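You operate a simulated robot arm through the tools that you are given. There is no shell and no other tool. Be economical: measure what you need, move in short steps, check, and stop when the job is done.

Carry out the task below with a simulated two-armed robot. There is one attempt and no reset: what you move stays moved.

## Task
Pick up the gas job card with one hand, pass it to the other hand and put it on the drain bed. Set down upright: gas job card.

The check looks at the end state, three seconds after you hand in, the way a careful person would. Anything else that was tipped, shoved, dropped, spilled or broken makes it a failure.

## Robot
Two 7-joint arms with two-finger parallel grippers on one trunk, on a base that drives. Base frame: it is fixed to the floor where the robot stands at the start and does not move with it; the origin is under the middle of the robot, x ahead of it, y to its left, z up. Units: mm, degrees, N and s.
The left shoulder is at the start at [50, 187, 1085], the right one opposite. With the tool pointing down near the work surface each hand reaches from about 100 to 660 mm from the robot's upright axis, wherever it stands, measured 20 degrees to its own side. Places, roughly: drain bed [-3500, 1800, 900]. Payload 3.43 kg a hand.
The TCP of each hand is the grasp point between the finger pads, 30 mm short of the fingertips. In the tool frame z runs along the fingers and y along their closing line. Largest opening 94 mm; finger width 28, thickness 10; the body of the gripper, 50 by 96 mm, starts 55 mm behind the TCP.
Orientation is that of the tool frame in the base frame, as [roll, pitch, yaw] about the fixed x, y, z axes, in that order (R = Rz(yaw) Ry(pitch) Rx(roll)). With the fingers straight down and closing along the base's y, the tool's x points along the base's -x, its y along +y and its z along -z.

## Interface
- The arms move only by the tool arm_command. It takes "left_increments", "right_increments" or both (then of equal length, played together; a hand with none holds still); each is one flat list of numbers, 6 for each row, row after row: the shift along the tool's x, y, z in mm, then the turn, a rotation vector about the tool's x, y, z in degrees. In form: [dx, dy, dz, wx, wy, wz, dx, dy, dz, wx, wy, wz, ...]. A call has 1 to 10 rows; each row shifts and turns the commanded pose from where the row before left it, along the tool's axes as they then stand. "left_claw" and "right_claw" are, for a hand that has rows, the opening, from 0 (shut) to 1 (fully open), set as the call begins (left out, the last holds). A row lasts 0.2 s, in which the tool goes at most 50 mm and 8.6 degrees; a call with a longer step from one row to the next is refused whole, and so is a gripper value outside its range. A pose out of reach is approached as far as the arm can. The call stops where the force on the tool passes 40 N (or 10 N more than at its start, if that is more) or the arm is blocked; 0.2 s more then pass. The fingers move at their own pace (about 153 mm/s each) and stop on an object; they squeeze with about 27 N. The grip force told is the motor's: it shows also when the fingers shut on nothing. Time passes only in rows, and 0.2 s behind the last, so rows that do not move let the fingers close. The reply holds the time, the measured pose of the TCP, the force on the tool along the base axes, the opening and the grip force, in the units named above and with some noise, with the torque about the TCP (base axes, N m) and any sound that the robot's microphone picked up.
- Cameras (640 x 400 px; columns grow to the right, rows downward): "scene" is now at [145.4, 31.5, 1267.6]; the picture's right is [0.36, -0.93, 0.00], its down [-0.34, -0.13, -0.93] and it looks along [0.87, 0.33, -0.37] (base axes); focal length 214 px, centre (320, 200). "left" rides on the left gripper at [76, -14, -103] in its tool frame; the picture's right is [0.18, 0.98, 0.00], its down [-0.75, 0.14, -0.64] and it looks along [-0.63, 0.12, 0.77] (tool axes); focal length 243 px, centre (320, 200). "right" rides on the right gripper at [76, 14, -102] in its tool frame; the picture's right is [-0.18, 0.98, 0.00], its down [-0.75, -0.14, -0.64] and it looks along [-0.63, -0.12, 0.77] (tool axes); focal length 243 px, centre (320, 200). There is no depth. A picture from a camera that has moved, and an enlarged one, comes with that camera's place and axes in the base frame and with its lens.
- snapshot(camera): a new picture of that camera. The clock stands still meanwhile.
- raise_lower(by): slides the trunk up (or, below 0, down) by that many mm; the arms and the scene camera ride with it, the base frame stays. It gives what a move gives, with no picture.
- drive_base(legs): drives the robot by 1 to 6 legs, each [ahead, left, turn to the left] in mm, mm and degrees, along the robot's own axes; the way and the turn of a leg run together, so that a leg with both is an arc; at most 1500 mm and 180 degrees a leg. The arms and the cameras ride along, it lands a little off, and it stops where it bumps. It gives what a move gives.
- turn_head(pan, tilt): turns the head with the scene camera to pan (to the left, within 80 degrees either way) and tilt (down, from -29 to 69), counted from straight ahead of the robot. It gives what a move gives.
- inspect(camera, box): a new picture of the part [left, top, right, bottom] of that camera's present view, enlarged. The clock stands still meanwhile.
- finish_job(): hands the job in; it is judged then, once.

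Work in short steps. Places have to be worked out from the pictures, the camera data and where the tool is seen: move nearer, look again, correct. Check each grasp and each placing, and mend what went wrong. You have 120 turns and 92 pictures in all, those below and enlarged ones among them. Open the grippers and draw the arms clear of the work before you hand the job in, unless the task says otherwise; then end with one line.

The tools are called after "Call:" as name(argument=value, ...) on one line, values as JSON. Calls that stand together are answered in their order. arm_command: Moves the arms, as the interface text tells. Its arguments: {"type":"object","properties":{"left_increments":{"type":"array"},"left_claw":{"type":"number"},"right_increments":{"type":"array"},"right_claw":{"type":"number"}},"required":[]} The other tools are called the same way: raise_lower (by) slides the trunk up or down; drive_base (legs) drives the base; turn_head (pan, tilt) turns the head that bears the scene camera; snapshot (camera) takes a picture; inspect (camera, box) takes an enlarged picture of a part of a camera's view; finish_job () hands the job in.

At the start:

```text
t: 0.0
left_position: [370.0, 283.1, 1216.5]
left_tcp_rot: [180.0, 0.0, 180.0]
left_ft_force: [-0.1, -0.5, -0.6]
left_torque: [-0.01, 0.02, 0.03]
left_finger_gap: 93.9
left_gripper_force: 0.0
right_position: [429.7, -62.5, 1214.3]
right_tcp_rot: [180.0, 0.1, 179.9]
right_ft_force: [0.1, -0.7, 0.2]
right_torque: [-0.01, 0.0, 0.03]
right_finger_gap: 94.2
right_gripper_force: 0.0
trunk travel left (down, up): [-300.0, 132.0]
robot x, y, heading: [0.5, -0.2, -0.0]
head pan, tilt: [21.0, 21.5]
```

scene: 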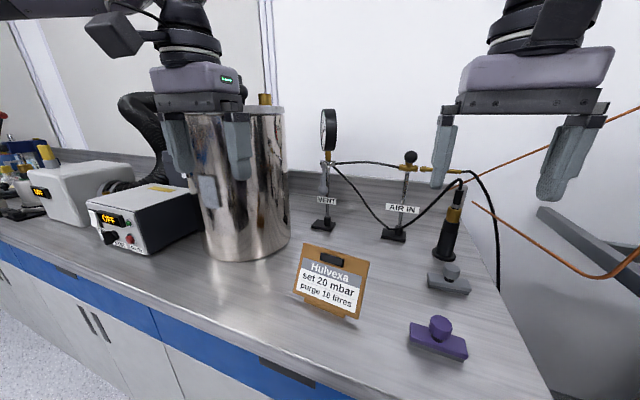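
right: 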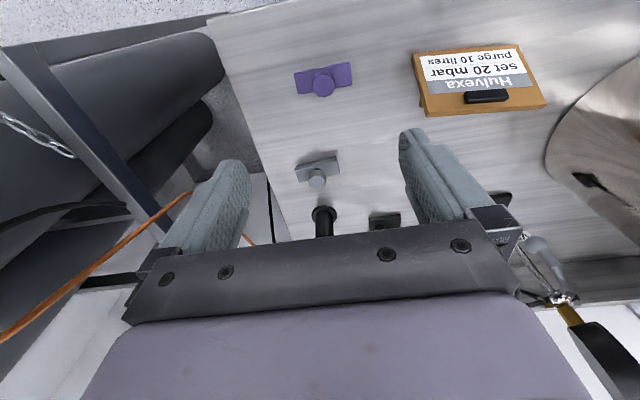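
left: 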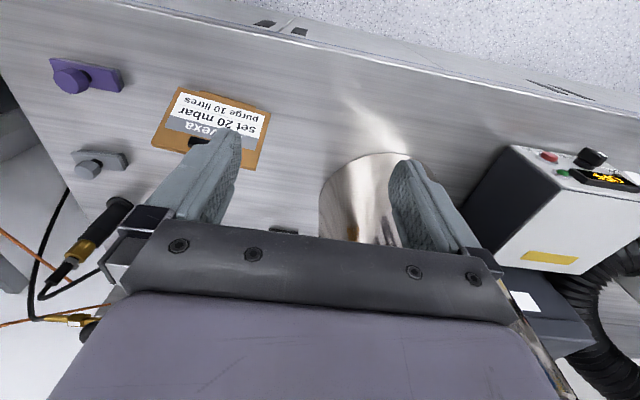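

I'll look closely at the card in the scene and right cameras first.

Call:
inspect(camera="scene", box=[260, 220, 420, 340])

Call:
inspect(camera="right", box=[380, 20, 580, 145])

```text
3.33 times, centred on (340, 280) of scene
camera zoom: at [145.4, 31.5, 1267.6], right [0.36, -0.93, 0.0], down [-0.34, -0.13, -0.93], along [0.87, 0.33, -0.37], focal length 715 px, centre (253, -67)
```

zoom: 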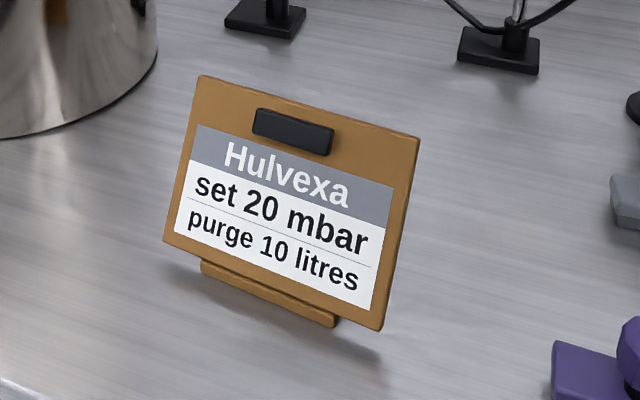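

```text
3.20 times, centred on (480, 82) of right
camera zoom: at [354.1, -48.4, 1315.2], right [0.18, 0.98, 0.0], down [0.75, -0.14, 0.64], along [0.63, -0.12, -0.77], focal length 776 px, centre (-192, 576)
```

zoom: 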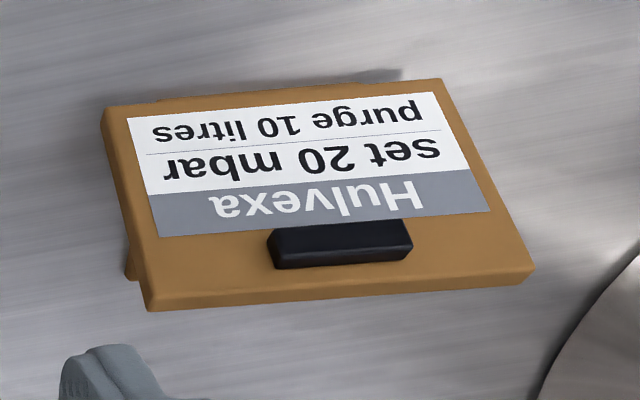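

The card is a board about 141 × 105 mm, tilted back by some 29°. Its top edge centre is near (498, 133, 1010), with the width along (0.09, 1, 0). I plan to grip the right part of the top edge with the right hand, so I first turn that hand so its fingers close across the board.

Call:
arm_command(right_increments=[0, 0, 0, 0, 0, -8.5, 0, 0, 0, 0, 0, -8.5, 0, 0, 0, 0, 0, -8.5, 0, 0, 0, 0, 0, -8.5, 0, 0, 0, 0, 0, -8.5, 0, 0, 0, 0, 0, -8.5, 0, 0, 0, 0, 0, -8.5, 0, 0, 0, 0, 0, -8.5, 0, 0, 0, 0, 0, -8.5, 0, 0, 0, 0, 0, -8.5], right_claw=1)

Call:
arm_command(right_increments=[0, 0, 0, -7.25, 0, 0, 0, 0, 0, -7.25, 0, 0, 0, 0, 0, -7.25, 0, 0, 0, 0, 0, -7.25, 0, 0])

```text
t: 2.2
left_position: [370.1, 283.4, 1217.2]
left_tcp_rot: [180.0, 0.0, 180.0]
left_ft_force: [-1.3, 0.0, 0.7]
left_torque: [-0.02, -0.02, -0.01]
left_finger_gap: 94.2
left_gripper_force: 0.2
right_position: [429.7, -61.8, 1213.2]
right_tcp_rot: [179.9, 0.0, -94.8]
right_ft_force: [0.8, 0.1, -0.5]
right_torque: [-0.03, -0.02, 0.01]
right_finger_gap: 93.8
right_gripper_force: 0.0
trunk travel left (down, up): [-300.0, 132.0]
robot x, y, heading: [0.8, -0.9, 0.1]
head pan, tilt: [21.0, 21.5]
```

```text
t: 3.2
left_position: [370.4, 283.0, 1217.3]
left_tcp_rot: [179.9, 0.0, -179.9]
left_ft_force: [0.3, -0.5, -0.1]
left_torque: [-0.01, 0.02, -0.05]
left_finger_gap: 93.8
left_gripper_force: 0.1
right_position: [389.4, -84.6, 1176.7]
right_tcp_rot: [151.1, 0.2, -94.9]
right_ft_force: [0.3, -1.0, 0.4]
right_torque: [-0.03, 0.0, -0.02]
right_finger_gap: 93.9
right_gripper_force: 0.1
right hand out of reach, approached as far as the arm can: row 2, 3, 4
trunk travel left (down, up): [-300.0, 132.0]
robot x, y, heading: [-3.6, -0.3, 0.0]
head pan, tilt: [21.0, 21.5]
```

Tilting in place runs out of reach. Instead I'll come at the card's top-right corner diagonally, with the tool pointing left and down in the board plane. This keeps the wrist close, so I turn −45° about tool y.

Call:
arm_command(right_increments=[0, 0, 0, 0, -7.5, 0, 0, 0, 0, 0, -7.5, 0, 0, 0, 0, 0, -7.5, 0, 0, 0, 0, 0, -7.5, 0, 0, 0, 0, 0, -7.5, 0, 0, 0, 0, 0, -7.5, 0])

```text
t: 4.6
left_position: [369.0, 282.4, 1215.8]
left_tcp_rot: [-180.0, 0.0, 179.9]
left_ft_force: [0.2, 0.1, -0.2]
left_torque: [0.0, 0.0, 0.0]
left_finger_gap: 93.8
left_gripper_force: 0.1
right_position: [388.8, -84.7, 1176.6]
right_tcp_rot: [141.9, 38.4, -121.0]
right_ft_force: [0.2, 0.1, 0.2]
right_torque: [-0.01, 0.02, -0.03]
right_finger_gap: 94.0
right_gripper_force: 0.0
trunk travel left (down, up): [-300.0, 132.0]
robot x, y, heading: [-0.8, -1.2, 0.0]
head pan, tilt: [21.0, 21.5]
```

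The orientation now matches the board plane. I move across to a stand-off about 110 mm back from the corner along the tool axis.

Call:
arm_command(right_increments=[-7.3, -33.2, 16, 0, 0, 0, -7.3, -33.2, 16, 0, 0, 0, -7.3, -33.2, 16, 0, 0, 0, -7.3, -33.2, 16, 0, 0, 0, -7.3, -33.2, 16, 0, 0, 0])

Call:
snapshot(camera="right")

Call:
snapshot(camera="scene")

```text
t: 5.8
left_position: [369.5, 282.8, 1216.1]
left_tcp_rot: [-180.0, -0.1, 179.9]
left_ft_force: [-0.4, 0.5, 0.1]
left_torque: [0.02, 0.01, -0.01]
left_finger_gap: 94.1
left_gripper_force: 0.2
right_position: [524.8, -15.6, 1064.7]
right_tcp_rot: [141.8, 38.3, -120.7]
right_ft_force: [-0.3, 0.1, -0.4]
right_torque: [0.0, 0.01, 0.0]
right_finger_gap: 94.3
right_gripper_force: 0.0
trunk travel left (down, up): [-300.0, 132.0]
robot x, y, heading: [0.6, -2.4, 0.0]
head pan, tilt: [21.0, 21.5]
```

```text
86 pictures are left
camera right: at [510.6, -142.1, 1088.1], right [-0.78, 0.2, 0.59], down [0.61, 0.03, 0.79], along [0.14, 0.98, -0.14], focal length 243 px, centre (320, 200)
```

right: 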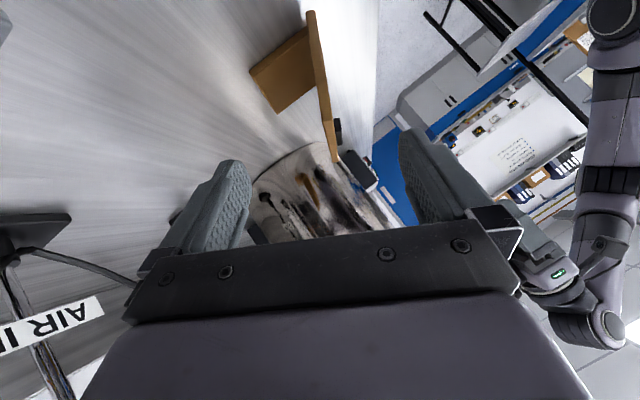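

```text
85 pictures are left
camera scene: at [145.6, 31.8, 1267.5], right [0.36, -0.93, 0.0], down [-0.34, -0.13, -0.93], along [0.87, 0.33, -0.37], focal length 214 px, centre (320, 200)
```

scene: 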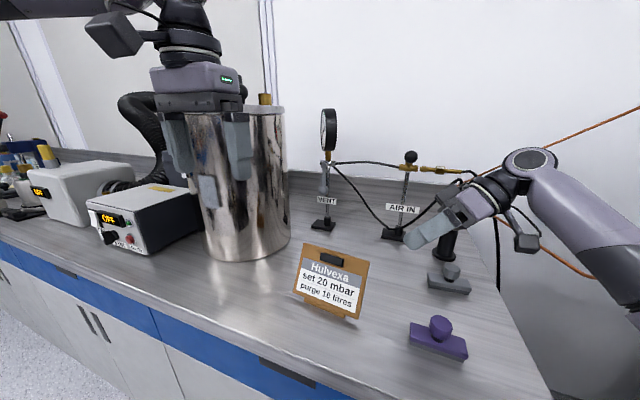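

The edge-on view agrees with my corner estimates. I'll zoom in to centre the fingers on the board thickness.

Call:
inspect(camera="right", box=[240, 0, 400, 200])

```text
2.00 times, centred on (320, 100) of right
camera zoom: at [510.6, -142.1, 1088.1], right [-0.78, 0.2, 0.59], down [0.61, 0.03, 0.79], along [0.14, 0.98, -0.14], focal length 485 px, centre (320, 400)
```

zoom: 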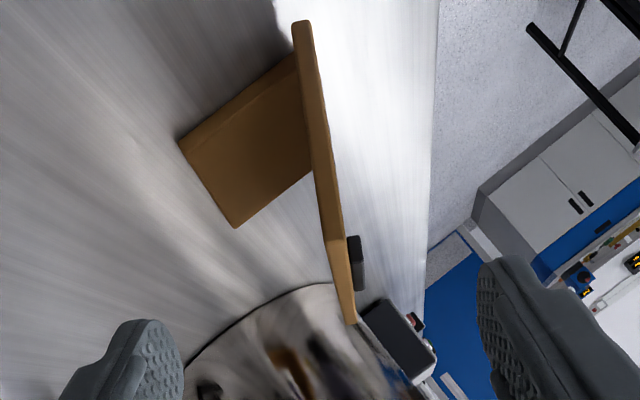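

The fingers are parallel to the board, which sits about 4 mm to the tool's +y side and is ~9 mm thick. I slide in along the diagonal with that correction and stay open.

Call:
arm_command(right_increments=[-5, 4, 0, 0, 0, 0, 0, 0, 35, 0, 0, 0, 0, 0, 35, 0, 0, 0, 0, 0, 36, 0, 0, 0])

Call:
snapshot(camera="right")

Call:
inspect(camera="scene", box=[260, 200, 500, 350])

```text
t: 6.8
left_position: [370.0, 284.5, 1216.6]
left_tcp_rot: [-180.0, -0.1, -180.0]
left_ft_force: [0.4, -0.4, 0.5]
left_torque: [-0.02, 0.0, 0.0]
left_finger_gap: 94.2
left_gripper_force: 0.1
right_position: [494.4, 65.9, 1004.7]
right_tcp_rot: [141.9, 38.2, -120.9]
right_ft_force: [-0.5, -0.9, 0.5]
right_torque: [0.0, 0.0, -0.01]
right_finger_gap: 94.1
right_gripper_force: 0.0
trunk travel left (down, up): [-300.0, 132.0]
robot x, y, heading: [2.8, -3.1, 0.0]
head pan, tilt: [21.0, 21.5]
```

```text
83 pictures are left
camera right: at [480.1, -60.4, 1027.6], right [-0.78, 0.2, 0.59], down [0.61, 0.03, 0.79], along [0.14, 0.98, -0.14], focal length 243 px, centre (320, 200)
```

right: 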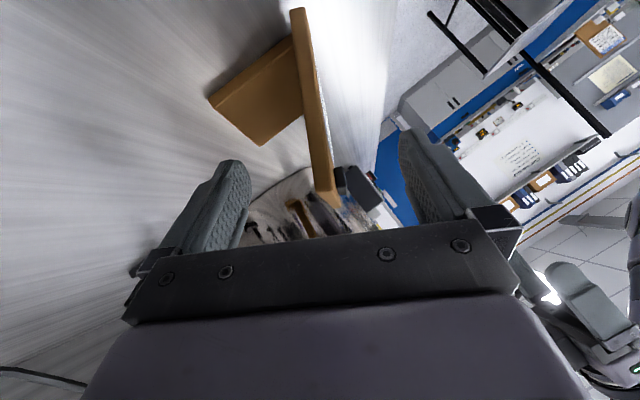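

```text
2.67 times, centred on (380, 275) of scene
camera zoom: at [145.4, 31.8, 1267.6], right [0.36, -0.93, 0.0], down [-0.34, -0.13, -0.93], along [0.87, 0.33, -0.37], focal length 572 px, centre (160, 0)
```

zoom: 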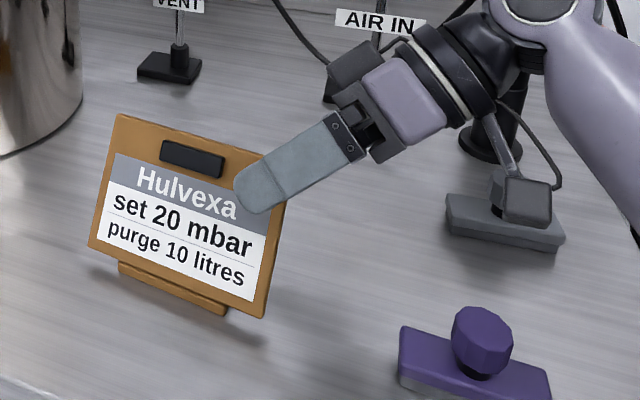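

The fingers straddle the corner and clear the clip and the stamps. I close the right gripper with idle rows.

Call:
arm_command(right_increments=[0, 0, 0, 0, 0, 0, 0, 0, 0, 0, 0, 0, 0, 0, 0, 0, 0, 0, 0, 0, 0, 0, 0, 0], right_claw=0)

Call:
inspect(camera="scene", box=[260, 200, 500, 350])

```text
t: 7.8
left_position: [370.2, 283.7, 1216.1]
left_tcp_rot: [-179.9, 0.1, 180.0]
left_ft_force: [-0.4, 0.0, 0.0]
left_torque: [-0.01, 0.01, -0.04]
left_finger_gap: 93.9
left_gripper_force: 0.1
right_position: [494.7, 64.9, 1005.8]
right_tcp_rot: [141.9, 38.3, -120.9]
right_ft_force: [1.4, -0.6, 2.0]
right_torque: [-0.01, -0.32, -0.05]
right_finger_gap: 9.6
right_gripper_force: 26.8
trunk travel left (down, up): [-300.0, 132.0]
robot x, y, heading: [3.3, -0.7, -0.2]
head pan, tilt: [21.0, 21.5]
```

```text
2.67 times, centred on (380, 275) of scene
camera zoom: at [145.4, 31.5, 1267.6], right [0.36, -0.93, 0.0], down [-0.34, -0.13, -0.93], along [0.87, 0.33, -0.37], focal length 572 px, centre (160, 0)
```

zoom: 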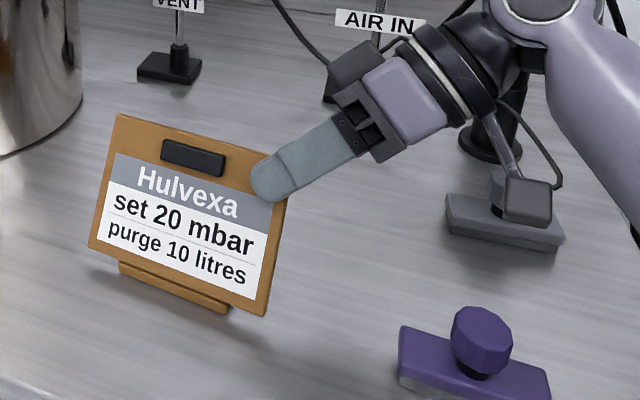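

Gripped with a 9.6 mm gap at 27 N. I lift it straight up and check the reading.

Call:
arm_command(right_increments=[-6.2, 4.8, -6.2, 0, 0, 0, -12.4, 9.7, -12.3, 0, 0, 0, -18.6, 14.5, -18.5, 0, 0, 0, -18.6, 14.5, -18.5, 0, 0, 0])

Call:
snapshot(camera="scene")

```text
t: 8.8
left_position: [368.7, 282.8, 1216.8]
left_tcp_rot: [179.9, 0.0, -179.8]
left_ft_force: [0.4, 0.0, -0.1]
left_torque: [0.0, 0.0, 0.05]
left_finger_gap: 93.9
left_gripper_force: 0.0
right_position: [494.9, 67.0, 1098.4]
right_tcp_rot: [141.9, 38.2, -120.8]
right_ft_force: [-0.2, -0.7, -0.8]
right_torque: [-0.12, -0.03, 0.02]
right_finger_gap: 9.9
right_gripper_force: 27.5
trunk travel left (down, up): [-300.0, 132.0]
robot x, y, heading: [1.3, 0.5, -0.1]
head pan, tilt: [21.0, 21.5]
```

```text
80 pictures are left
camera scene: at [145.3, 31.7, 1267.6], right [0.36, -0.93, 0.0], down [-0.34, -0.13, -0.93], along [0.87, 0.33, -0.37], focal length 214 px, centre (320, 200)
```

scene: 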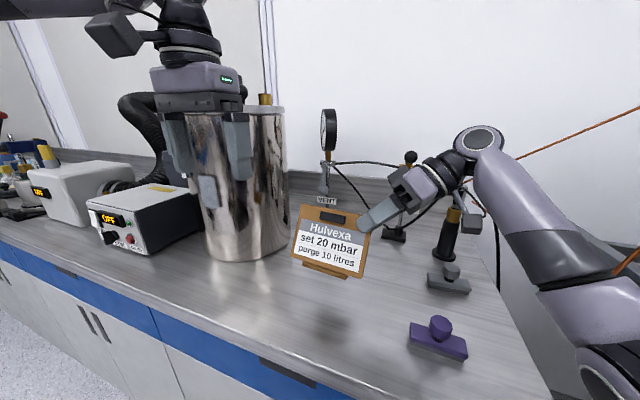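

The card is held and light. I draw it toward the robot's middle and then turn the board upright for the handover.

Call:
arm_command(right_increments=[17.1, 22.3, -17, 0, 0, 0, 17.1, 22.3, -17, 0, 0, 0, 17.1, 22.3, -17, 0, 0, 0, 0, 0, 0, 5.1, 0, -5.15, 0, 0, 0, 5.1, 0, -5.15, 0, 0, 0, 5.1, 0, -5.15, 0, 0, 0, 5.1, 0, -5.15])

Call:
snapshot(camera="scene")

```text
t: 10.4
left_position: [369.1, 283.2, 1216.8]
left_tcp_rot: [179.9, 0.0, -180.0]
left_ft_force: [0.3, 0.3, 0.2]
left_torque: [0.03, 0.01, 0.0]
left_finger_gap: 94.2
left_gripper_force: 0.0
right_position: [430.0, 0.0, 1130.9]
right_tcp_rot: [-179.9, 45.0, -94.7]
right_ft_force: [0.2, 0.2, -1.7]
right_torque: [-0.11, 0.03, 0.01]
right_finger_gap: 9.6
right_gripper_force: 26.7
trunk travel left (down, up): [-300.0, 132.0]
robot x, y, heading: [-0.5, -0.0, 0.3]
head pan, tilt: [21.0, 21.5]
```

```text
79 pictures are left
camera scene: at [145.4, 31.5, 1267.6], right [0.36, -0.93, 0.0], down [-0.34, -0.13, -0.93], along [0.87, 0.33, -0.37], focal length 214 px, centre (320, 200)
```

scene: 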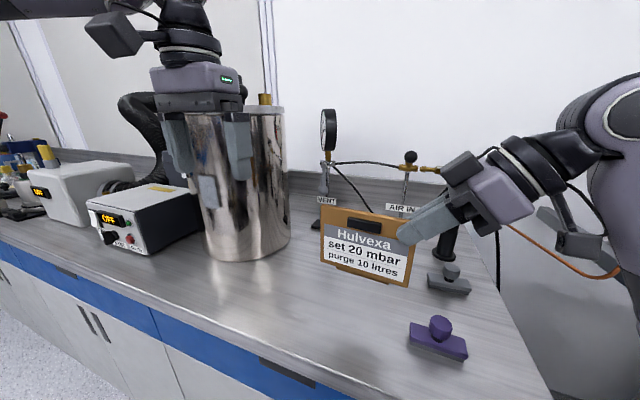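

The board is now vertical and the tool pose is exact. Its top edge is at z ≈ 1134, running along heading 85.3°. I turn the left hand +94.7° about its axis so its fingers close across the board, with its camera outward.

Call:
arm_command(left_increments=[0, 0, 0, 0, 0, 8.5, 0, 0, 0, 0, 0, 8.5, 0, 0, 0, 0, 0, 8.5, 0, 0, 0, 0, 0, 8.5, 0, 0, 0, 0, 0, 8.5, 0, 0, 0, 0, 0, 8.5, 0, 0, 0, 0, 0, 8.5, 0, 0, 0, 0, 0, 8.5, 0, 0, 0, 0, 0, 8.5, 0, 0, 0, 0, 0, 8.5], left_claw=1)

Call:
arm_command(left_increments=[0, 0, 0, 0, 0, 4.85, 0, 0, 0, 0, 0, 4.85])

Call:
inspect(camera="scene", box=[300, 180, 460, 300])

```text
t: 12.6
left_position: [370.2, 283.1, 1216.8]
left_tcp_rot: [-180.0, 0.0, 94.7]
left_ft_force: [0.5, 0.7, -0.3]
left_torque: [0.03, -0.01, 0.01]
left_finger_gap: 94.0
left_gripper_force: 0.1
right_position: [432.4, 0.3, 1131.2]
right_tcp_rot: [-180.0, 45.1, -94.9]
right_ft_force: [0.0, 0.3, -1.6]
right_torque: [-0.08, 0.03, 0.03]
right_finger_gap: 9.8
right_gripper_force: 26.6
trunk travel left (down, up): [-300.0, 132.0]
robot x, y, heading: [-3.7, -1.2, 0.2]
head pan, tilt: [21.0, 21.5]
```

```text
t: 13.2
left_position: [370.5, 283.2, 1215.9]
left_tcp_rot: [179.9, 0.0, 85.2]
left_ft_force: [-0.7, 0.5, -0.3]
left_torque: [-0.04, -0.01, -0.01]
left_finger_gap: 94.0
left_gripper_force: 0.0
right_position: [429.5, -0.5, 1130.3]
right_tcp_rot: [-180.0, 45.0, -94.9]
right_ft_force: [-0.4, -0.2, -1.3]
right_torque: [-0.1, 0.03, 0.03]
right_finger_gap: 9.7
right_gripper_force: 26.6
trunk travel left (down, up): [-300.0, 132.0]
robot x, y, heading: [2.3, -1.0, 0.1]
head pan, tilt: [21.0, 21.5]
```

```text
3.33 times, centred on (380, 240) of scene
camera zoom: at [145.5, 31.6, 1267.6], right [0.36, -0.93, 0.0], down [-0.34, -0.13, -0.93], along [0.87, 0.33, -0.37], focal length 715 px, centre (120, 67)
```

zoom: 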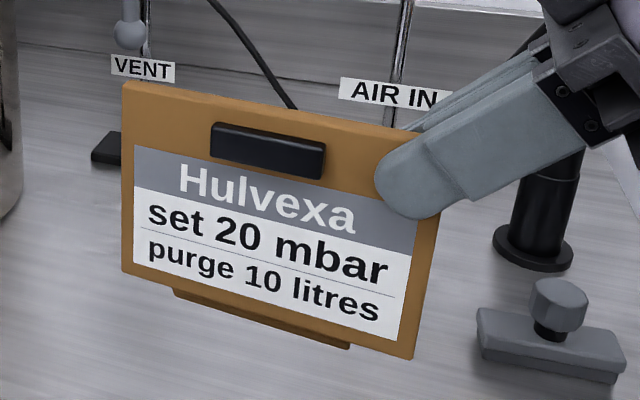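

Triangulation confirms the top-left corner at about (441, 139, 1135), with the clip starting ~40 mm in from it. I move the left hand above a point 18 mm in from that corner.

Call:
arm_command(left_increments=[-38.9, 20.75, 0, 0, 0, 0, -38.9, 20.75, 0, 0, 0, 0, -38.9, 20.75, 0, 0, 0, 0, -38.9, 20.75, 0, 0, 0, 0])

Call:
snapshot(camera="scene")

Call:
snapshot(camera="left")

```text
t: 14.2
left_position: [398.2, 185.7, 1189.8]
left_tcp_rot: [179.9, 0.1, 85.4]
left_ft_force: [-0.3, -0.6, 0.3]
left_torque: [-0.02, -0.02, -0.01]
left_finger_gap: 93.9
left_gripper_force: 0.1
left hand out of reach, approached as far as the arm can: row 2, 3, 4
right_position: [430.6, 0.3, 1131.5]
right_tcp_rot: [180.0, 45.0, -95.0]
right_ft_force: [0.1, 0.2, -1.4]
right_torque: [-0.1, 0.03, -0.04]
right_finger_gap: 9.6
right_gripper_force: 27.7
trunk travel left (down, up): [-300.0, 132.0]
robot x, y, heading: [5.8, -1.3, 0.0]
head pan, tilt: [21.0, 21.5]
```

```text
77 pictures are left
camera scene: at [145.2, 31.6, 1267.6], right [0.36, -0.93, 0.0], down [-0.34, -0.13, -0.93], along [0.87, 0.33, -0.37], focal length 214 px, centre (320, 200)
```

scene: 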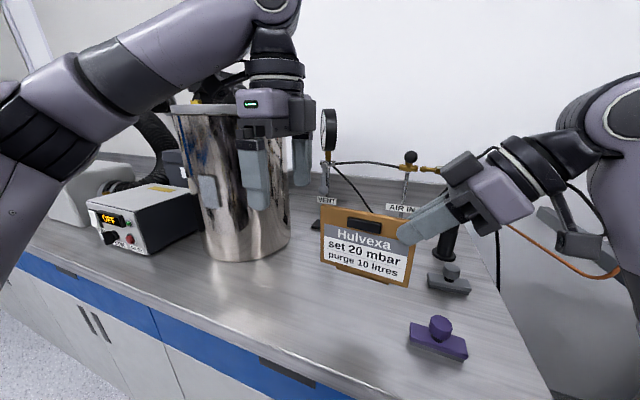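

```text
76 pictures are left
camera left: at [390.3, 262.9, 1292.2], right [0.99, 0.11, 0.0], down [0.08, -0.76, 0.64], along [0.07, -0.64, -0.77], focal length 243 px, centre (320, 200)
```

left: 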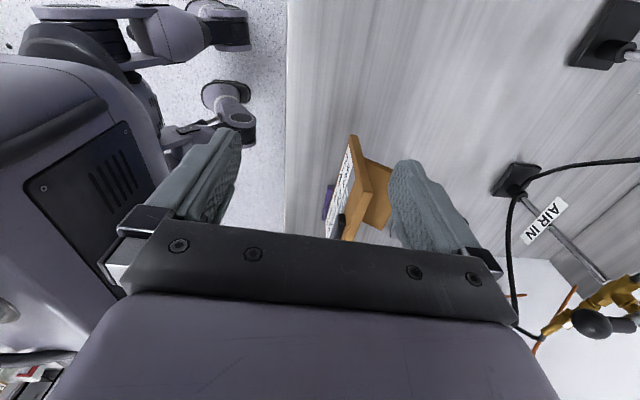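

The left hand is out of reach that high up. I lower the card by 80 mm and shift it left, bringing the left hand to a point above the new grip spot together with it.

Call:
arm_command(right_increments=[9.9, 7.8, 27.9, 0, 0, 0, 9.9, 7.8, 27.9, 0, 0, 0, 9.9, 7.8, 27.9, 0, 0, 0])

Call:
arm_command(left_increments=[-8.1, 8.2, 18.3, 0, 0, 0, -8.1, 8.2, 18.3, 0, 0, 0, -8.1, 8.2, 18.3, 0, 0, 0])

Call:
snapshot(camera="left")

Call:
snapshot(camera="scene")

```text
t: 15.0
left_position: [398.3, 186.5, 1189.5]
left_tcp_rot: [179.9, 0.2, 85.3]
left_ft_force: [-0.6, -0.8, 0.0]
left_torque: [0.01, -0.01, 0.01]
left_finger_gap: 93.9
left_gripper_force: 0.1
right_position: [410.7, 41.0, 1050.8]
right_tcp_rot: [-180.0, 45.0, -94.9]
right_ft_force: [0.5, 0.4, -0.9]
right_torque: [-0.11, 0.04, 0.0]
right_finger_gap: 9.6
right_gripper_force: 27.2
trunk travel left (down, up): [-300.0, 132.0]
robot x, y, heading: [-2.0, 0.6, -0.0]
head pan, tilt: [21.0, 21.5]
```

```text
t: 15.8
left_position: [417.1, 170.9, 1132.9]
left_tcp_rot: [179.9, 0.3, 85.6]
left_ft_force: [-0.1, 0.2, -0.1]
left_torque: [0.0, -0.01, 0.0]
left_finger_gap: 93.9
left_gripper_force: 0.2
left hand out of reach, approached as far as the arm can: row 2, 3
right_position: [409.7, 41.2, 1051.7]
right_tcp_rot: [180.0, 45.1, -95.0]
right_ft_force: [0.0, -0.1, -2.0]
right_torque: [-0.1, 0.02, 0.03]
right_finger_gap: 9.6
right_gripper_force: 27.2
trunk travel left (down, up): [-300.0, 132.0]
robot x, y, heading: [1.7, 3.3, 0.2]
head pan, tilt: [21.0, 21.5]
```

```text
75 pictures are left
camera left: at [409.8, 247.7, 1235.8], right [0.99, 0.11, 0.0], down [0.08, -0.76, 0.64], along [0.07, -0.64, -0.76], focal length 243 px, centre (320, 200)
```

left: 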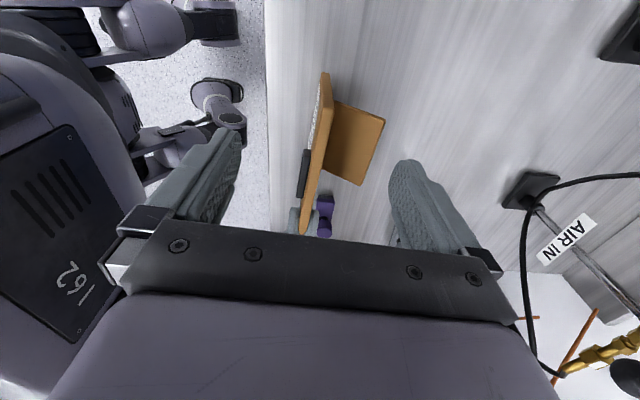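

```text
74 pictures are left
camera scene: at [145.6, 31.6, 1267.6], right [0.36, -0.93, 0.0], down [-0.34, -0.13, -0.93], along [0.87, 0.33, -0.37], focal length 214 px, centre (320, 200)
```

scene: 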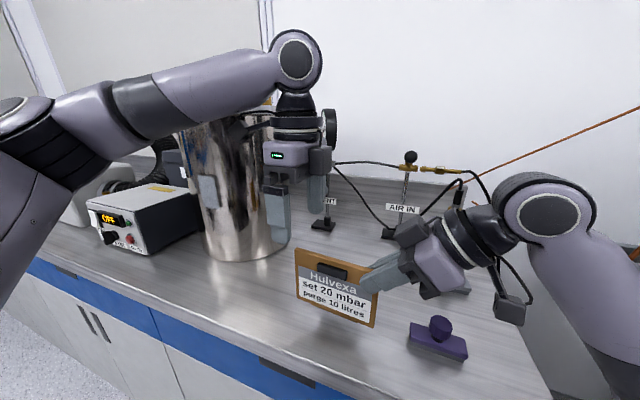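

The left camera picture agrees with my estimate of the card's place. The reach gets better lower down, so I descend a little while moving to the grip spot.

Call:
arm_command(left_increments=[0, 0, 20, 0, 0, 0, -10.7, 3.9, 5, 0, 0, 0, 0, 0, 0, 0, 0, 0])

Call:
snapshot(camera="left")

```text
t: 16.6
left_position: [418.8, 162.6, 1107.5]
left_tcp_rot: [-179.9, 0.1, 85.3]
left_ft_force: [-0.7, -0.5, 0.6]
left_torque: [0.0, 0.01, 0.0]
left_finger_gap: 94.1
left_gripper_force: 0.1
left hand out of reach, approached as far as the arm can: row 2
right_position: [408.7, 38.9, 1051.8]
right_tcp_rot: [-180.0, 45.1, -94.9]
right_ft_force: [0.4, 0.0, -2.4]
right_torque: [-0.14, 0.03, -0.04]
right_finger_gap: 9.8
right_gripper_force: 26.9
trunk travel left (down, up): [-300.0, 132.0]
robot x, y, heading: [-0.2, 3.8, 0.0]
head pan, tilt: [21.0, 21.5]
```

```text
73 pictures are left
camera left: at [410.8, 239.0, 1210.1], right [0.99, 0.1, 0.0], down [0.08, -0.76, 0.64], along [0.07, -0.64, -0.77], focal length 243 px, centre (320, 200)
```

left: 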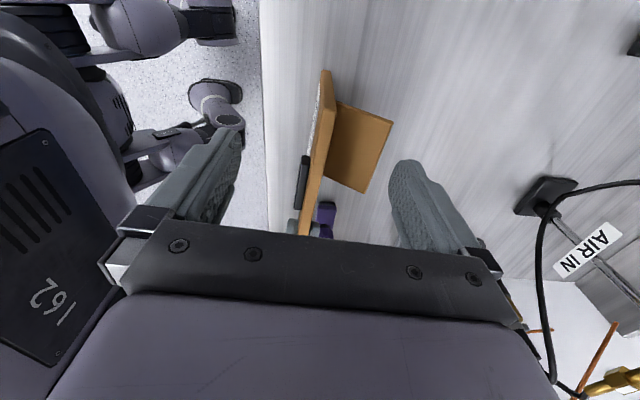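

The hand is centred over the board. I go down about 53 mm to bring the pads onto its top edge.

Call:
arm_command(left_increments=[0, 0, 18, 0, 0, 0, -2, 1, 18, 0, 0, 0, -1, 0, 17, 0, 0, 0])

Call:
snapshot(camera="left")

Call:
inspect(camera="scene", box=[240, 200, 440, 350])

```text
t: 17.4
left_position: [419.7, 159.8, 1054.0]
left_tcp_rot: [180.0, 0.0, 85.2]
left_ft_force: [-0.7, 0.0, -0.3]
left_torque: [-0.02, -0.02, 0.0]
left_finger_gap: 94.0
left_gripper_force: 0.1
right_position: [411.4, 40.9, 1050.5]
right_tcp_rot: [179.9, 44.9, -94.9]
right_ft_force: [-0.5, -0.9, -0.9]
right_torque: [-0.14, 0.09, 0.01]
right_finger_gap: 9.7
right_gripper_force: 26.8
trunk travel left (down, up): [-300.0, 132.0]
robot x, y, heading: [2.2, -0.9, -0.1]
head pan, tilt: [21.0, 21.5]
```

```text
72 pictures are left
camera left: at [412.3, 236.4, 1157.3], right [0.99, 0.1, 0.0], down [0.08, -0.76, 0.64], along [0.07, -0.64, -0.77], focal length 243 px, centre (320, 200)
```

left: 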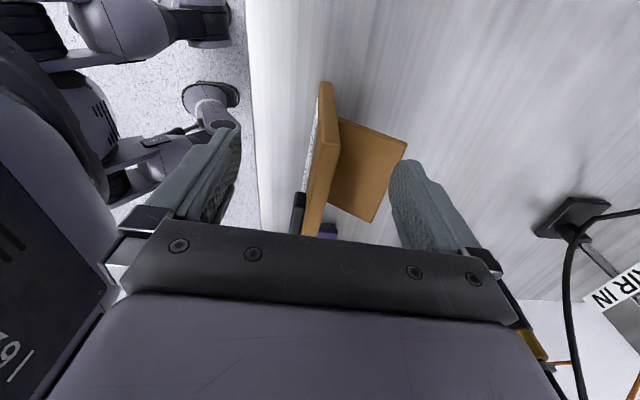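

```text
2.67 times, centred on (340, 275) of scene
camera zoom: at [145.6, 31.6, 1267.6], right [0.36, -0.93, 0.0], down [-0.34, -0.13, -0.93], along [0.87, 0.33, -0.37], focal length 572 px, centre (267, 0)
```

zoom: 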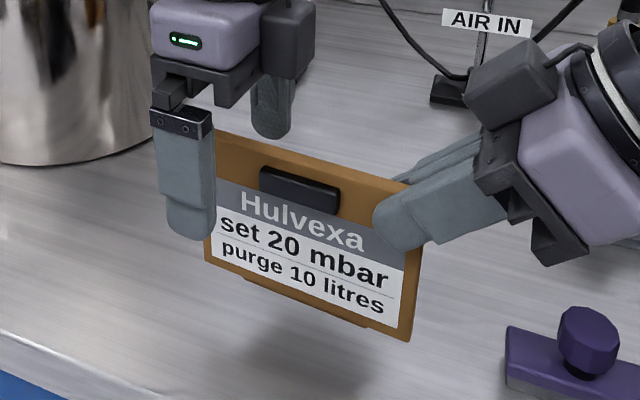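

The pads straddle the left end clear of the clip. I close the left hand while the right holds.

Call:
arm_command(left_increments=[0, 0, 0, 0, 0, 0, 0, 0, 0, 0, 0, 0, 0, 0, 0, 0, 0, 0, 0, 0, 0, 0, 0, 0], left_claw=0)

Call:
snapshot(camera="left")

```text
t: 18.4
left_position: [420.2, 160.2, 1053.4]
left_tcp_rot: [-180.0, 0.0, 85.3]
left_ft_force: [2.0, 0.1, 0.0]
left_torque: [0.0, 0.03, -0.04]
left_finger_gap: 14.1
left_gripper_force: 27.0
right_position: [410.7, 40.8, 1050.8]
right_tcp_rot: [-179.9, 45.0, -94.8]
right_ft_force: [-1.7, -1.1, -1.2]
right_torque: [-0.02, -0.04, 0.22]
right_finger_gap: 9.6
right_gripper_force: 26.7
trunk travel left (down, up): [-300.0, 132.0]
robot x, y, heading: [-0.3, -4.6, -0.2]
head pan, tilt: [21.0, 21.5]
```

```text
70 pictures are left
camera left: at [412.4, 236.4, 1157.4], right [0.99, 0.1, 0.0], down [0.08, -0.76, 0.64], along [0.07, -0.64, -0.77], focal length 243 px, centre (320, 200)
```

left: 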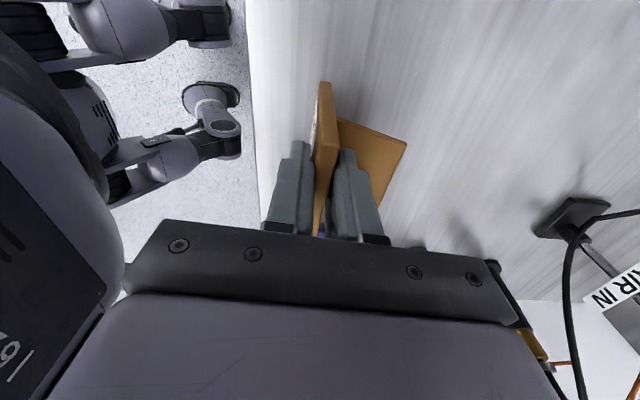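

The left gap is 14.1 mm on a 9.6 mm board, so something may be pinched askew. I'll zoom in before letting go with the right.

Call:
inspect(camera="left", box=[250, 70, 420, 245])

Call:
inspect(camera="scene", box=[280, 220, 400, 310])

```text
2.29 times, centred on (335, 158) of left
camera zoom: at [412.4, 236.4, 1157.4], right [0.99, 0.1, 0.0], down [0.08, -0.76, 0.64], along [0.07, -0.64, -0.77], focal length 555 px, centre (286, 297)
```

zoom: 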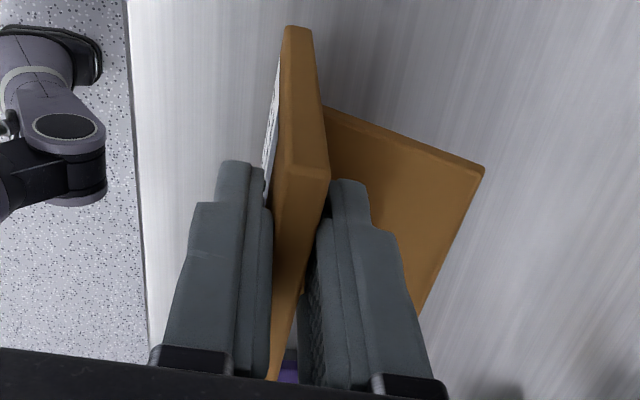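

```text
4.44 times, centred on (340, 265) of scene
camera zoom: at [145.5, 31.6, 1267.6], right [0.36, -0.93, 0.0], down [-0.34, -0.13, -0.93], along [0.87, 0.33, -0.37], focal length 953 px, centre (231, -89)
```

zoom: 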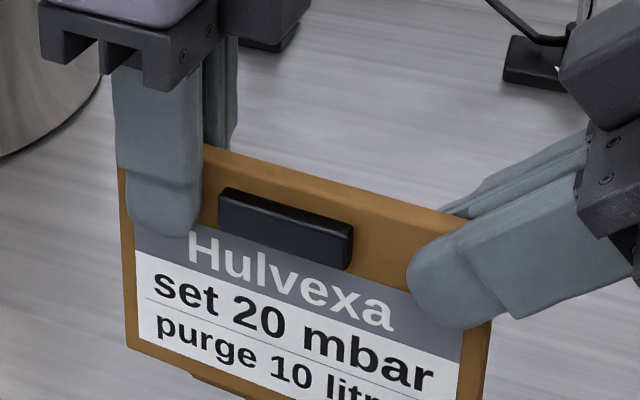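

Nothing but the board is between the left pads, so the board is just slightly skewed relative to them. It should settle flat once the right hand lets go, so I open the right hand in place.

Call:
arm_command(right_increments=[0, 0, 0, 0, 0, 0, 0, 0, 0, 0, 0, 0], right_claw=1)

Call:
snapshot(camera="scene")

Call:
inspect(camera="left", box=[250, 70, 420, 245])

```text
t: 19.0
left_position: [420.2, 158.7, 1053.8]
left_tcp_rot: [180.0, 0.0, 85.3]
left_ft_force: [0.4, 0.4, 0.2]
left_torque: [0.03, 0.03, -0.02]
left_finger_gap: 13.7
left_gripper_force: 26.6
right_position: [410.3, 41.4, 1051.1]
right_tcp_rot: [-180.0, 45.0, -94.9]
right_ft_force: [0.8, 0.3, 0.8]
right_torque: [0.03, -0.01, -0.02]
right_finger_gap: 94.1
right_gripper_force: 0.0
trunk travel left (down, up): [-300.0, 132.0]
robot x, y, heading: [2.3, -1.0, -0.1]
head pan, tilt: [21.0, 21.5]
```

```text
67 pictures are left
camera scene: at [145.5, 31.6, 1267.6], right [0.36, -0.93, 0.0], down [-0.34, -0.13, -0.93], along [0.87, 0.33, -0.37], focal length 214 px, centre (320, 200)
```

scene: 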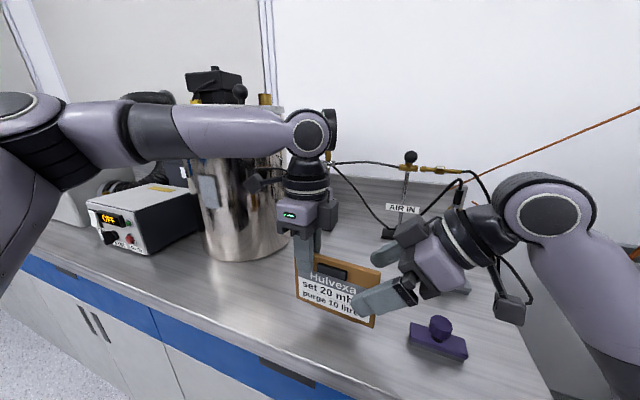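

```text
2.29 times, centred on (335, 158) of left
camera zoom: at [412.3, 236.3, 1157.3], right [0.99, 0.1, 0.0], down [0.08, -0.76, 0.64], along [0.07, -0.64, -0.77], focal length 555 px, centre (286, 297)
```

zoom: 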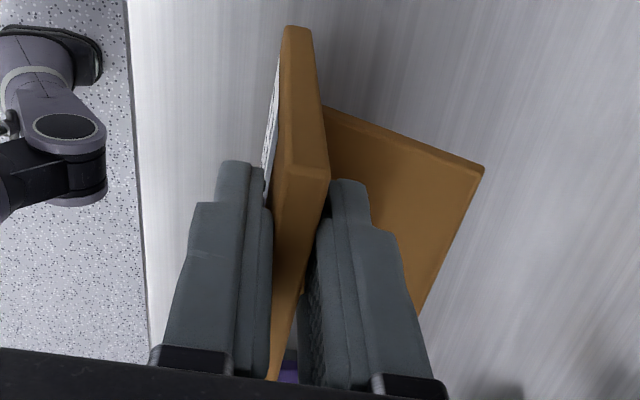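

The card stays put in the left grip at 26.6 N. I back the right hand straight out along its axis.

Call:
arm_command(right_increments=[0, 0, -30, 0, 0, 0, 0, 0, -40, 0, 0, 0, 0, 0, -40, 0, 0, 0, 0, 0, -40, 0, 0, 0])

Call:
snapshot(camera="scene")

```text
t: 20.0
left_position: [419.7, 159.1, 1054.6]
left_tcp_rot: [179.9, 0.0, 85.3]
left_ft_force: [-0.9, 0.8, 0.1]
left_torque: [0.06, 0.03, -0.02]
left_finger_gap: 13.7
left_gripper_force: 26.9
right_position: [401.8, -62.3, 1156.8]
right_tcp_rot: [179.9, 44.9, -94.9]
right_ft_force: [0.9, -0.5, 0.0]
right_torque: [0.0, -0.01, -0.01]
right_finger_gap: 94.2
right_gripper_force: 0.0
trunk travel left (down, up): [-300.0, 132.0]
robot x, y, heading: [-2.7, 2.6, -0.3]
head pan, tilt: [21.0, 21.5]
```

```text
65 pictures are left
camera scene: at [145.3, 31.4, 1267.6], right [0.36, -0.93, 0.0], down [-0.34, -0.13, -0.93], along [0.87, 0.33, -0.37], focal length 214 px, centre (320, 200)
```

scene: 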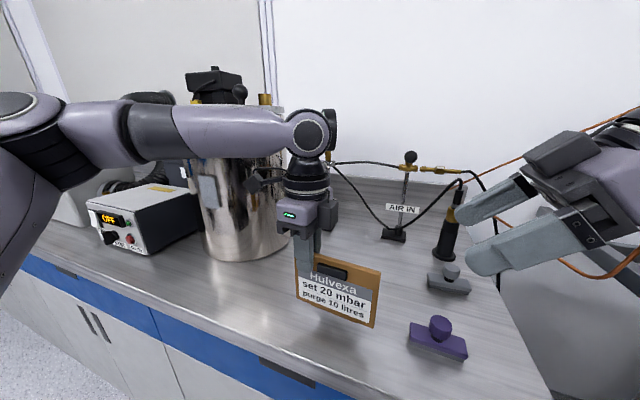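

The handover is done. I lift the card a bit, pull both hands closer, and back the robot away from the bench.

Call:
arm_command(left_increments=[0, 0, -20, 0, 0, 0, 7.5, -25, -10, 0, 0, 0, 7.5, -25, -10, 0, 0, 0, 0, -25, 0, 0, 0, 0], right_increments=[0, 20, -10, 0, 0, 0, 0, 25, -10, 0, 0, 0, 0, 25, -10, 0, 0, 0, 0, 25, 0, 0, 0, 0])

Call:
drive_base(legs=[[-600, 0, 0]])

Call:
turn_head(pan=80, tilt=15)

Call:
snapshot(camera="scene")

```text
t: 21.0
left_position: [344.8, 181.5, 1093.9]
left_tcp_rot: [179.9, 0.0, 85.3]
left_ft_force: [-0.8, 0.4, -2.2]
left_torque: [0.08, 0.03, 0.01]
left_finger_gap: 14.0
left_gripper_force: 26.7
right_position: [305.4, -77.2, 1176.3]
right_tcp_rot: [-180.0, 45.0, -94.9]
right_ft_force: [0.2, 0.1, -1.2]
right_torque: [0.0, -0.02, -0.02]
right_finger_gap: 93.9
right_gripper_force: 0.0
trunk travel left (down, up): [-300.0, 132.0]
robot x, y, heading: [-0.5, 3.0, -0.1]
head pan, tilt: [21.0, 21.5]
```

```text
t: 24.4
left_position: [-246.3, 181.5, 1094.4]
left_tcp_rot: [180.0, 0.0, 85.3]
left_ft_force: [-0.1, -0.2, -2.0]
left_torque: [0.06, 0.0, -0.01]
left_finger_gap: 13.9
left_gripper_force: 26.9
right_position: [-288.7, -75.7, 1176.2]
right_tcp_rot: [179.9, 44.9, -94.8]
right_ft_force: [-0.7, 0.8, -0.1]
right_torque: [-0.02, 0.02, 0.0]
right_finger_gap: 94.1
right_gripper_force: 0.0
trunk travel left (down, up): [-300.0, 132.0]
robot x, y, heading: [-591.9, -5.5, 0.2]
head pan, tilt: [21.0, 21.5]
```

```text
t: 25.6
left_position: [-247.1, 181.5, 1093.2]
left_tcp_rot: [180.0, 0.0, 85.5]
left_ft_force: [-0.4, 0.5, -1.1]
left_torque: [0.13, 0.0, 0.03]
left_finger_gap: 14.1
left_gripper_force: 26.8
right_position: [-287.8, -76.4, 1176.0]
right_tcp_rot: [-179.9, 45.0, -94.9]
right_ft_force: [1.1, -0.6, -0.4]
right_torque: [0.01, 0.05, -0.02]
right_finger_gap: 94.1
right_gripper_force: 0.0
trunk travel left (down, up): [-300.0, 132.0]
robot x, y, heading: [-595.4, -0.4, -0.2]
head pan, tilt: [80.0, 15.0]
```

```text
64 pictures are left
camera scene: at [-518.4, 89.8, 1278.2], right [0.98, -0.17, 0.0], down [-0.04, -0.26, -0.97], along [0.17, 0.95, -0.26], focal length 214 px, centre (320, 200)
```

scene: 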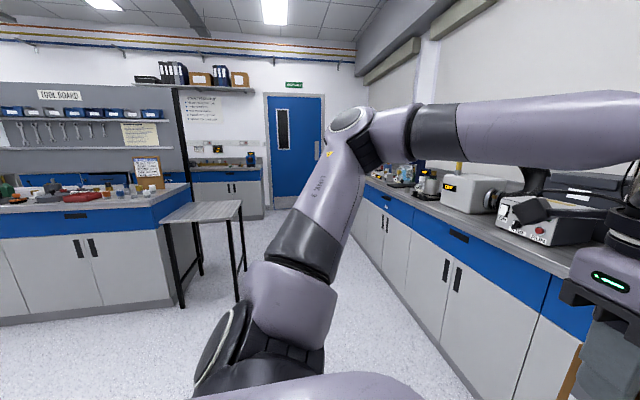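

The floor here is clear. I turn the robot left 90° and look toward the drain bed.

Call:
drive_base(legs=[[0, 0, 90]])

Call:
turn_head(pan=60, tilt=15)

Call:
snapshot(camera="scene")

```text
t: 29.9
left_position: [-786.2, 340.0, 1093.5]
left_tcp_rot: [179.9, 0.0, 177.2]
left_ft_force: [0.2, -0.8, -2.0]
left_torque: [0.0, 0.09, 0.0]
left_finger_gap: 14.1
left_gripper_force: 27.5
right_position: [-525.9, 307.1, 1176.1]
right_tcp_rot: [180.0, 45.0, -3.1]
right_ft_force: [-0.1, -0.5, 0.1]
right_torque: [0.01, 0.04, 0.02]
right_finger_gap: 93.7
right_gripper_force: 0.1
trunk travel left (down, up): [-300.0, 132.0]
robot x, y, heading: [-593.6, -1.7, 91.7]
head pan, tilt: [80.0, 15.0]
```

```text
t: 30.8
left_position: [-785.0, 340.9, 1094.6]
left_tcp_rot: [-180.0, 0.0, 177.1]
left_ft_force: [-0.3, 0.3, -0.9]
left_torque: [-0.02, 0.04, 0.04]
left_finger_gap: 14.2
left_gripper_force: 26.5
right_position: [-526.4, 306.4, 1175.8]
right_tcp_rot: [180.0, 45.0, -3.1]
right_ft_force: [0.7, 0.6, 0.4]
right_torque: [0.02, 0.0, 0.01]
right_finger_gap: 93.9
right_gripper_force: 0.1
trunk travel left (down, up): [-300.0, 132.0]
robot x, y, heading: [-596.1, 2.6, 91.6]
head pan, tilt: [60.0, 15.0]
```

```text
63 pictures are left
camera scene: at [-677.2, 100.3, 1278.2], right [0.47, 0.88, 0.0], down [0.23, -0.12, -0.97], along [-0.85, 0.46, -0.26], focal length 214 px, centre (320, 200)
```

scene: 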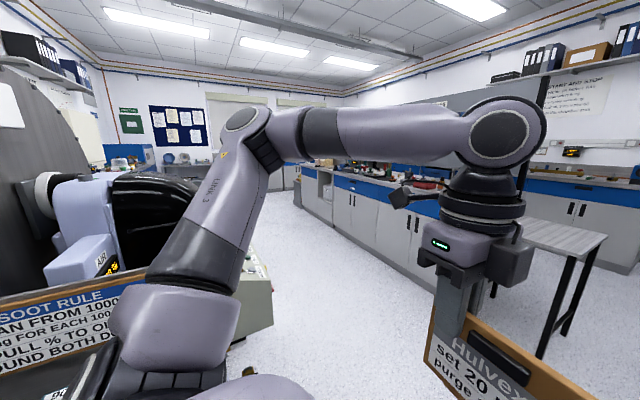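

The bench front runs along y ≈ 1700, with the aisle clear in front of it. I drive ahead to y ≈ 950, then sideways left, and look again.

Call:
drive_base(legs=[[950, 0, -1.6], [0, 1200, 0]])

Call:
turn_head(pan=60, tilt=20)

Call:
snapshot(camera="scene")

```text
t: 41.3
left_position: [-1980.8, 1273.5, 1094.1]
left_tcp_rot: [-179.9, -0.1, 175.5]
left_ft_force: [0.7, -0.6, -2.0]
left_torque: [0.01, 0.06, -0.01]
left_finger_gap: 14.3
left_gripper_force: 27.5
right_position: [-1722.1, 1232.5, 1176.2]
right_tcp_rot: [179.9, 44.9, -4.6]
right_ft_force: [-0.1, -0.1, 0.0]
right_torque: [0.01, 0.01, -0.01]
right_finger_gap: 94.0
right_gripper_force: 0.0
trunk travel left (down, up): [-300.0, 132.0]
robot x, y, heading: [-1798.7, 924.1, 90.4]
head pan, tilt: [60.0, 15.0]
```

```text
t: 42.0
left_position: [-1980.7, 1274.0, 1094.6]
left_tcp_rot: [-179.9, 0.0, 175.6]
left_ft_force: [0.0, 0.6, -1.9]
left_torque: [-0.02, 0.06, 0.05]
left_finger_gap: 14.0
left_gripper_force: 26.7
right_position: [-1723.1, 1233.8, 1176.9]
right_tcp_rot: [-179.9, 45.0, -4.6]
right_ft_force: [-0.5, 0.3, -0.2]
right_torque: [-0.01, -0.02, -0.01]
right_finger_gap: 94.0
right_gripper_force: 0.2
trunk travel left (down, up): [-300.0, 132.0]
robot x, y, heading: [-1799.7, 932.1, 90.2]
head pan, tilt: [60.0, 20.0]
```

```text
62 pictures are left
camera scene: at [-1878.9, 1030.3, 1270.1], right [0.5, 0.87, 0.0], down [0.3, -0.17, -0.94], along [-0.82, 0.47, -0.34], focal length 214 px, centre (320, 200)
```

scene: 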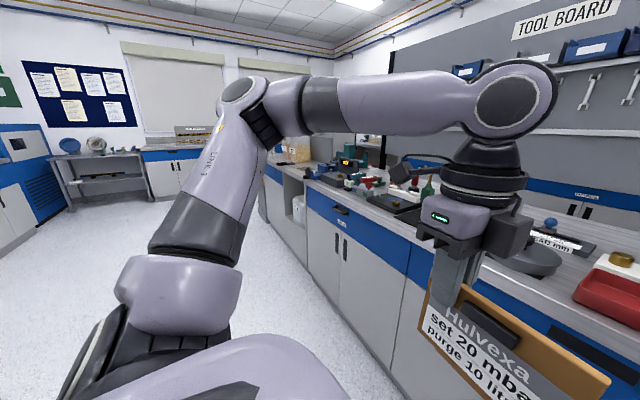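

Clear way ahead along the aisle. I continue sideways to x ≈ −3450 and look at the bench.

Call:
drive_base(legs=[[0, 1300, 0]])

Call:
turn_head(pan=20, tilt=25)

Call:
snapshot(camera="scene")

```text
t: 48.4
left_position: [-3252.3, 1288.2, 1094.4]
left_tcp_rot: [180.0, 0.0, 174.2]
left_ft_force: [0.4, -0.3, -2.7]
left_torque: [-0.03, 0.05, 0.02]
left_finger_gap: 14.3
left_gripper_force: 27.4
right_position: [-2993.8, 1241.3, 1175.9]
right_tcp_rot: [180.0, 45.0, -6.1]
right_ft_force: [-0.1, 0.9, -0.2]
right_torque: [-0.01, 0.01, 0.01]
right_finger_gap: 93.8
right_gripper_force: 0.1
trunk travel left (down, up): [-300.0, 132.0]
robot x, y, heading: [-3074.8, 937.8, 89.1]
head pan, tilt: [60.0, 20.0]
```

```text
t: 49.5
left_position: [-3251.8, 1287.0, 1095.4]
left_tcp_rot: [-179.9, 0.0, 174.3]
left_ft_force: [0.4, -0.1, -2.5]
left_torque: [0.0, 0.07, -0.01]
left_finger_gap: 14.0
left_gripper_force: 27.2
right_position: [-2993.9, 1239.7, 1176.8]
right_tcp_rot: [179.9, 44.9, -6.0]
right_ft_force: [-0.2, 0.6, -1.5]
right_torque: [0.01, 0.02, -0.01]
right_finger_gap: 93.8
right_gripper_force: 0.0
trunk travel left (down, up): [-300.0, 132.0]
robot x, y, heading: [-3075.4, 935.8, 88.9]
head pan, tilt: [20.0, 25.0]
```

```text
61 pictures are left
camera scene: at [-3105.7, 1080.8, 1262.0], right [0.95, 0.32, 0.0], down [0.14, -0.4, -0.91], along [-0.29, 0.86, -0.42], focal length 214 px, centre (320, 200)
```

scene: 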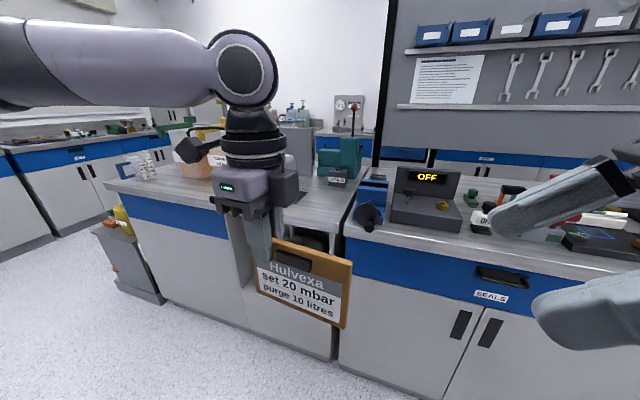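

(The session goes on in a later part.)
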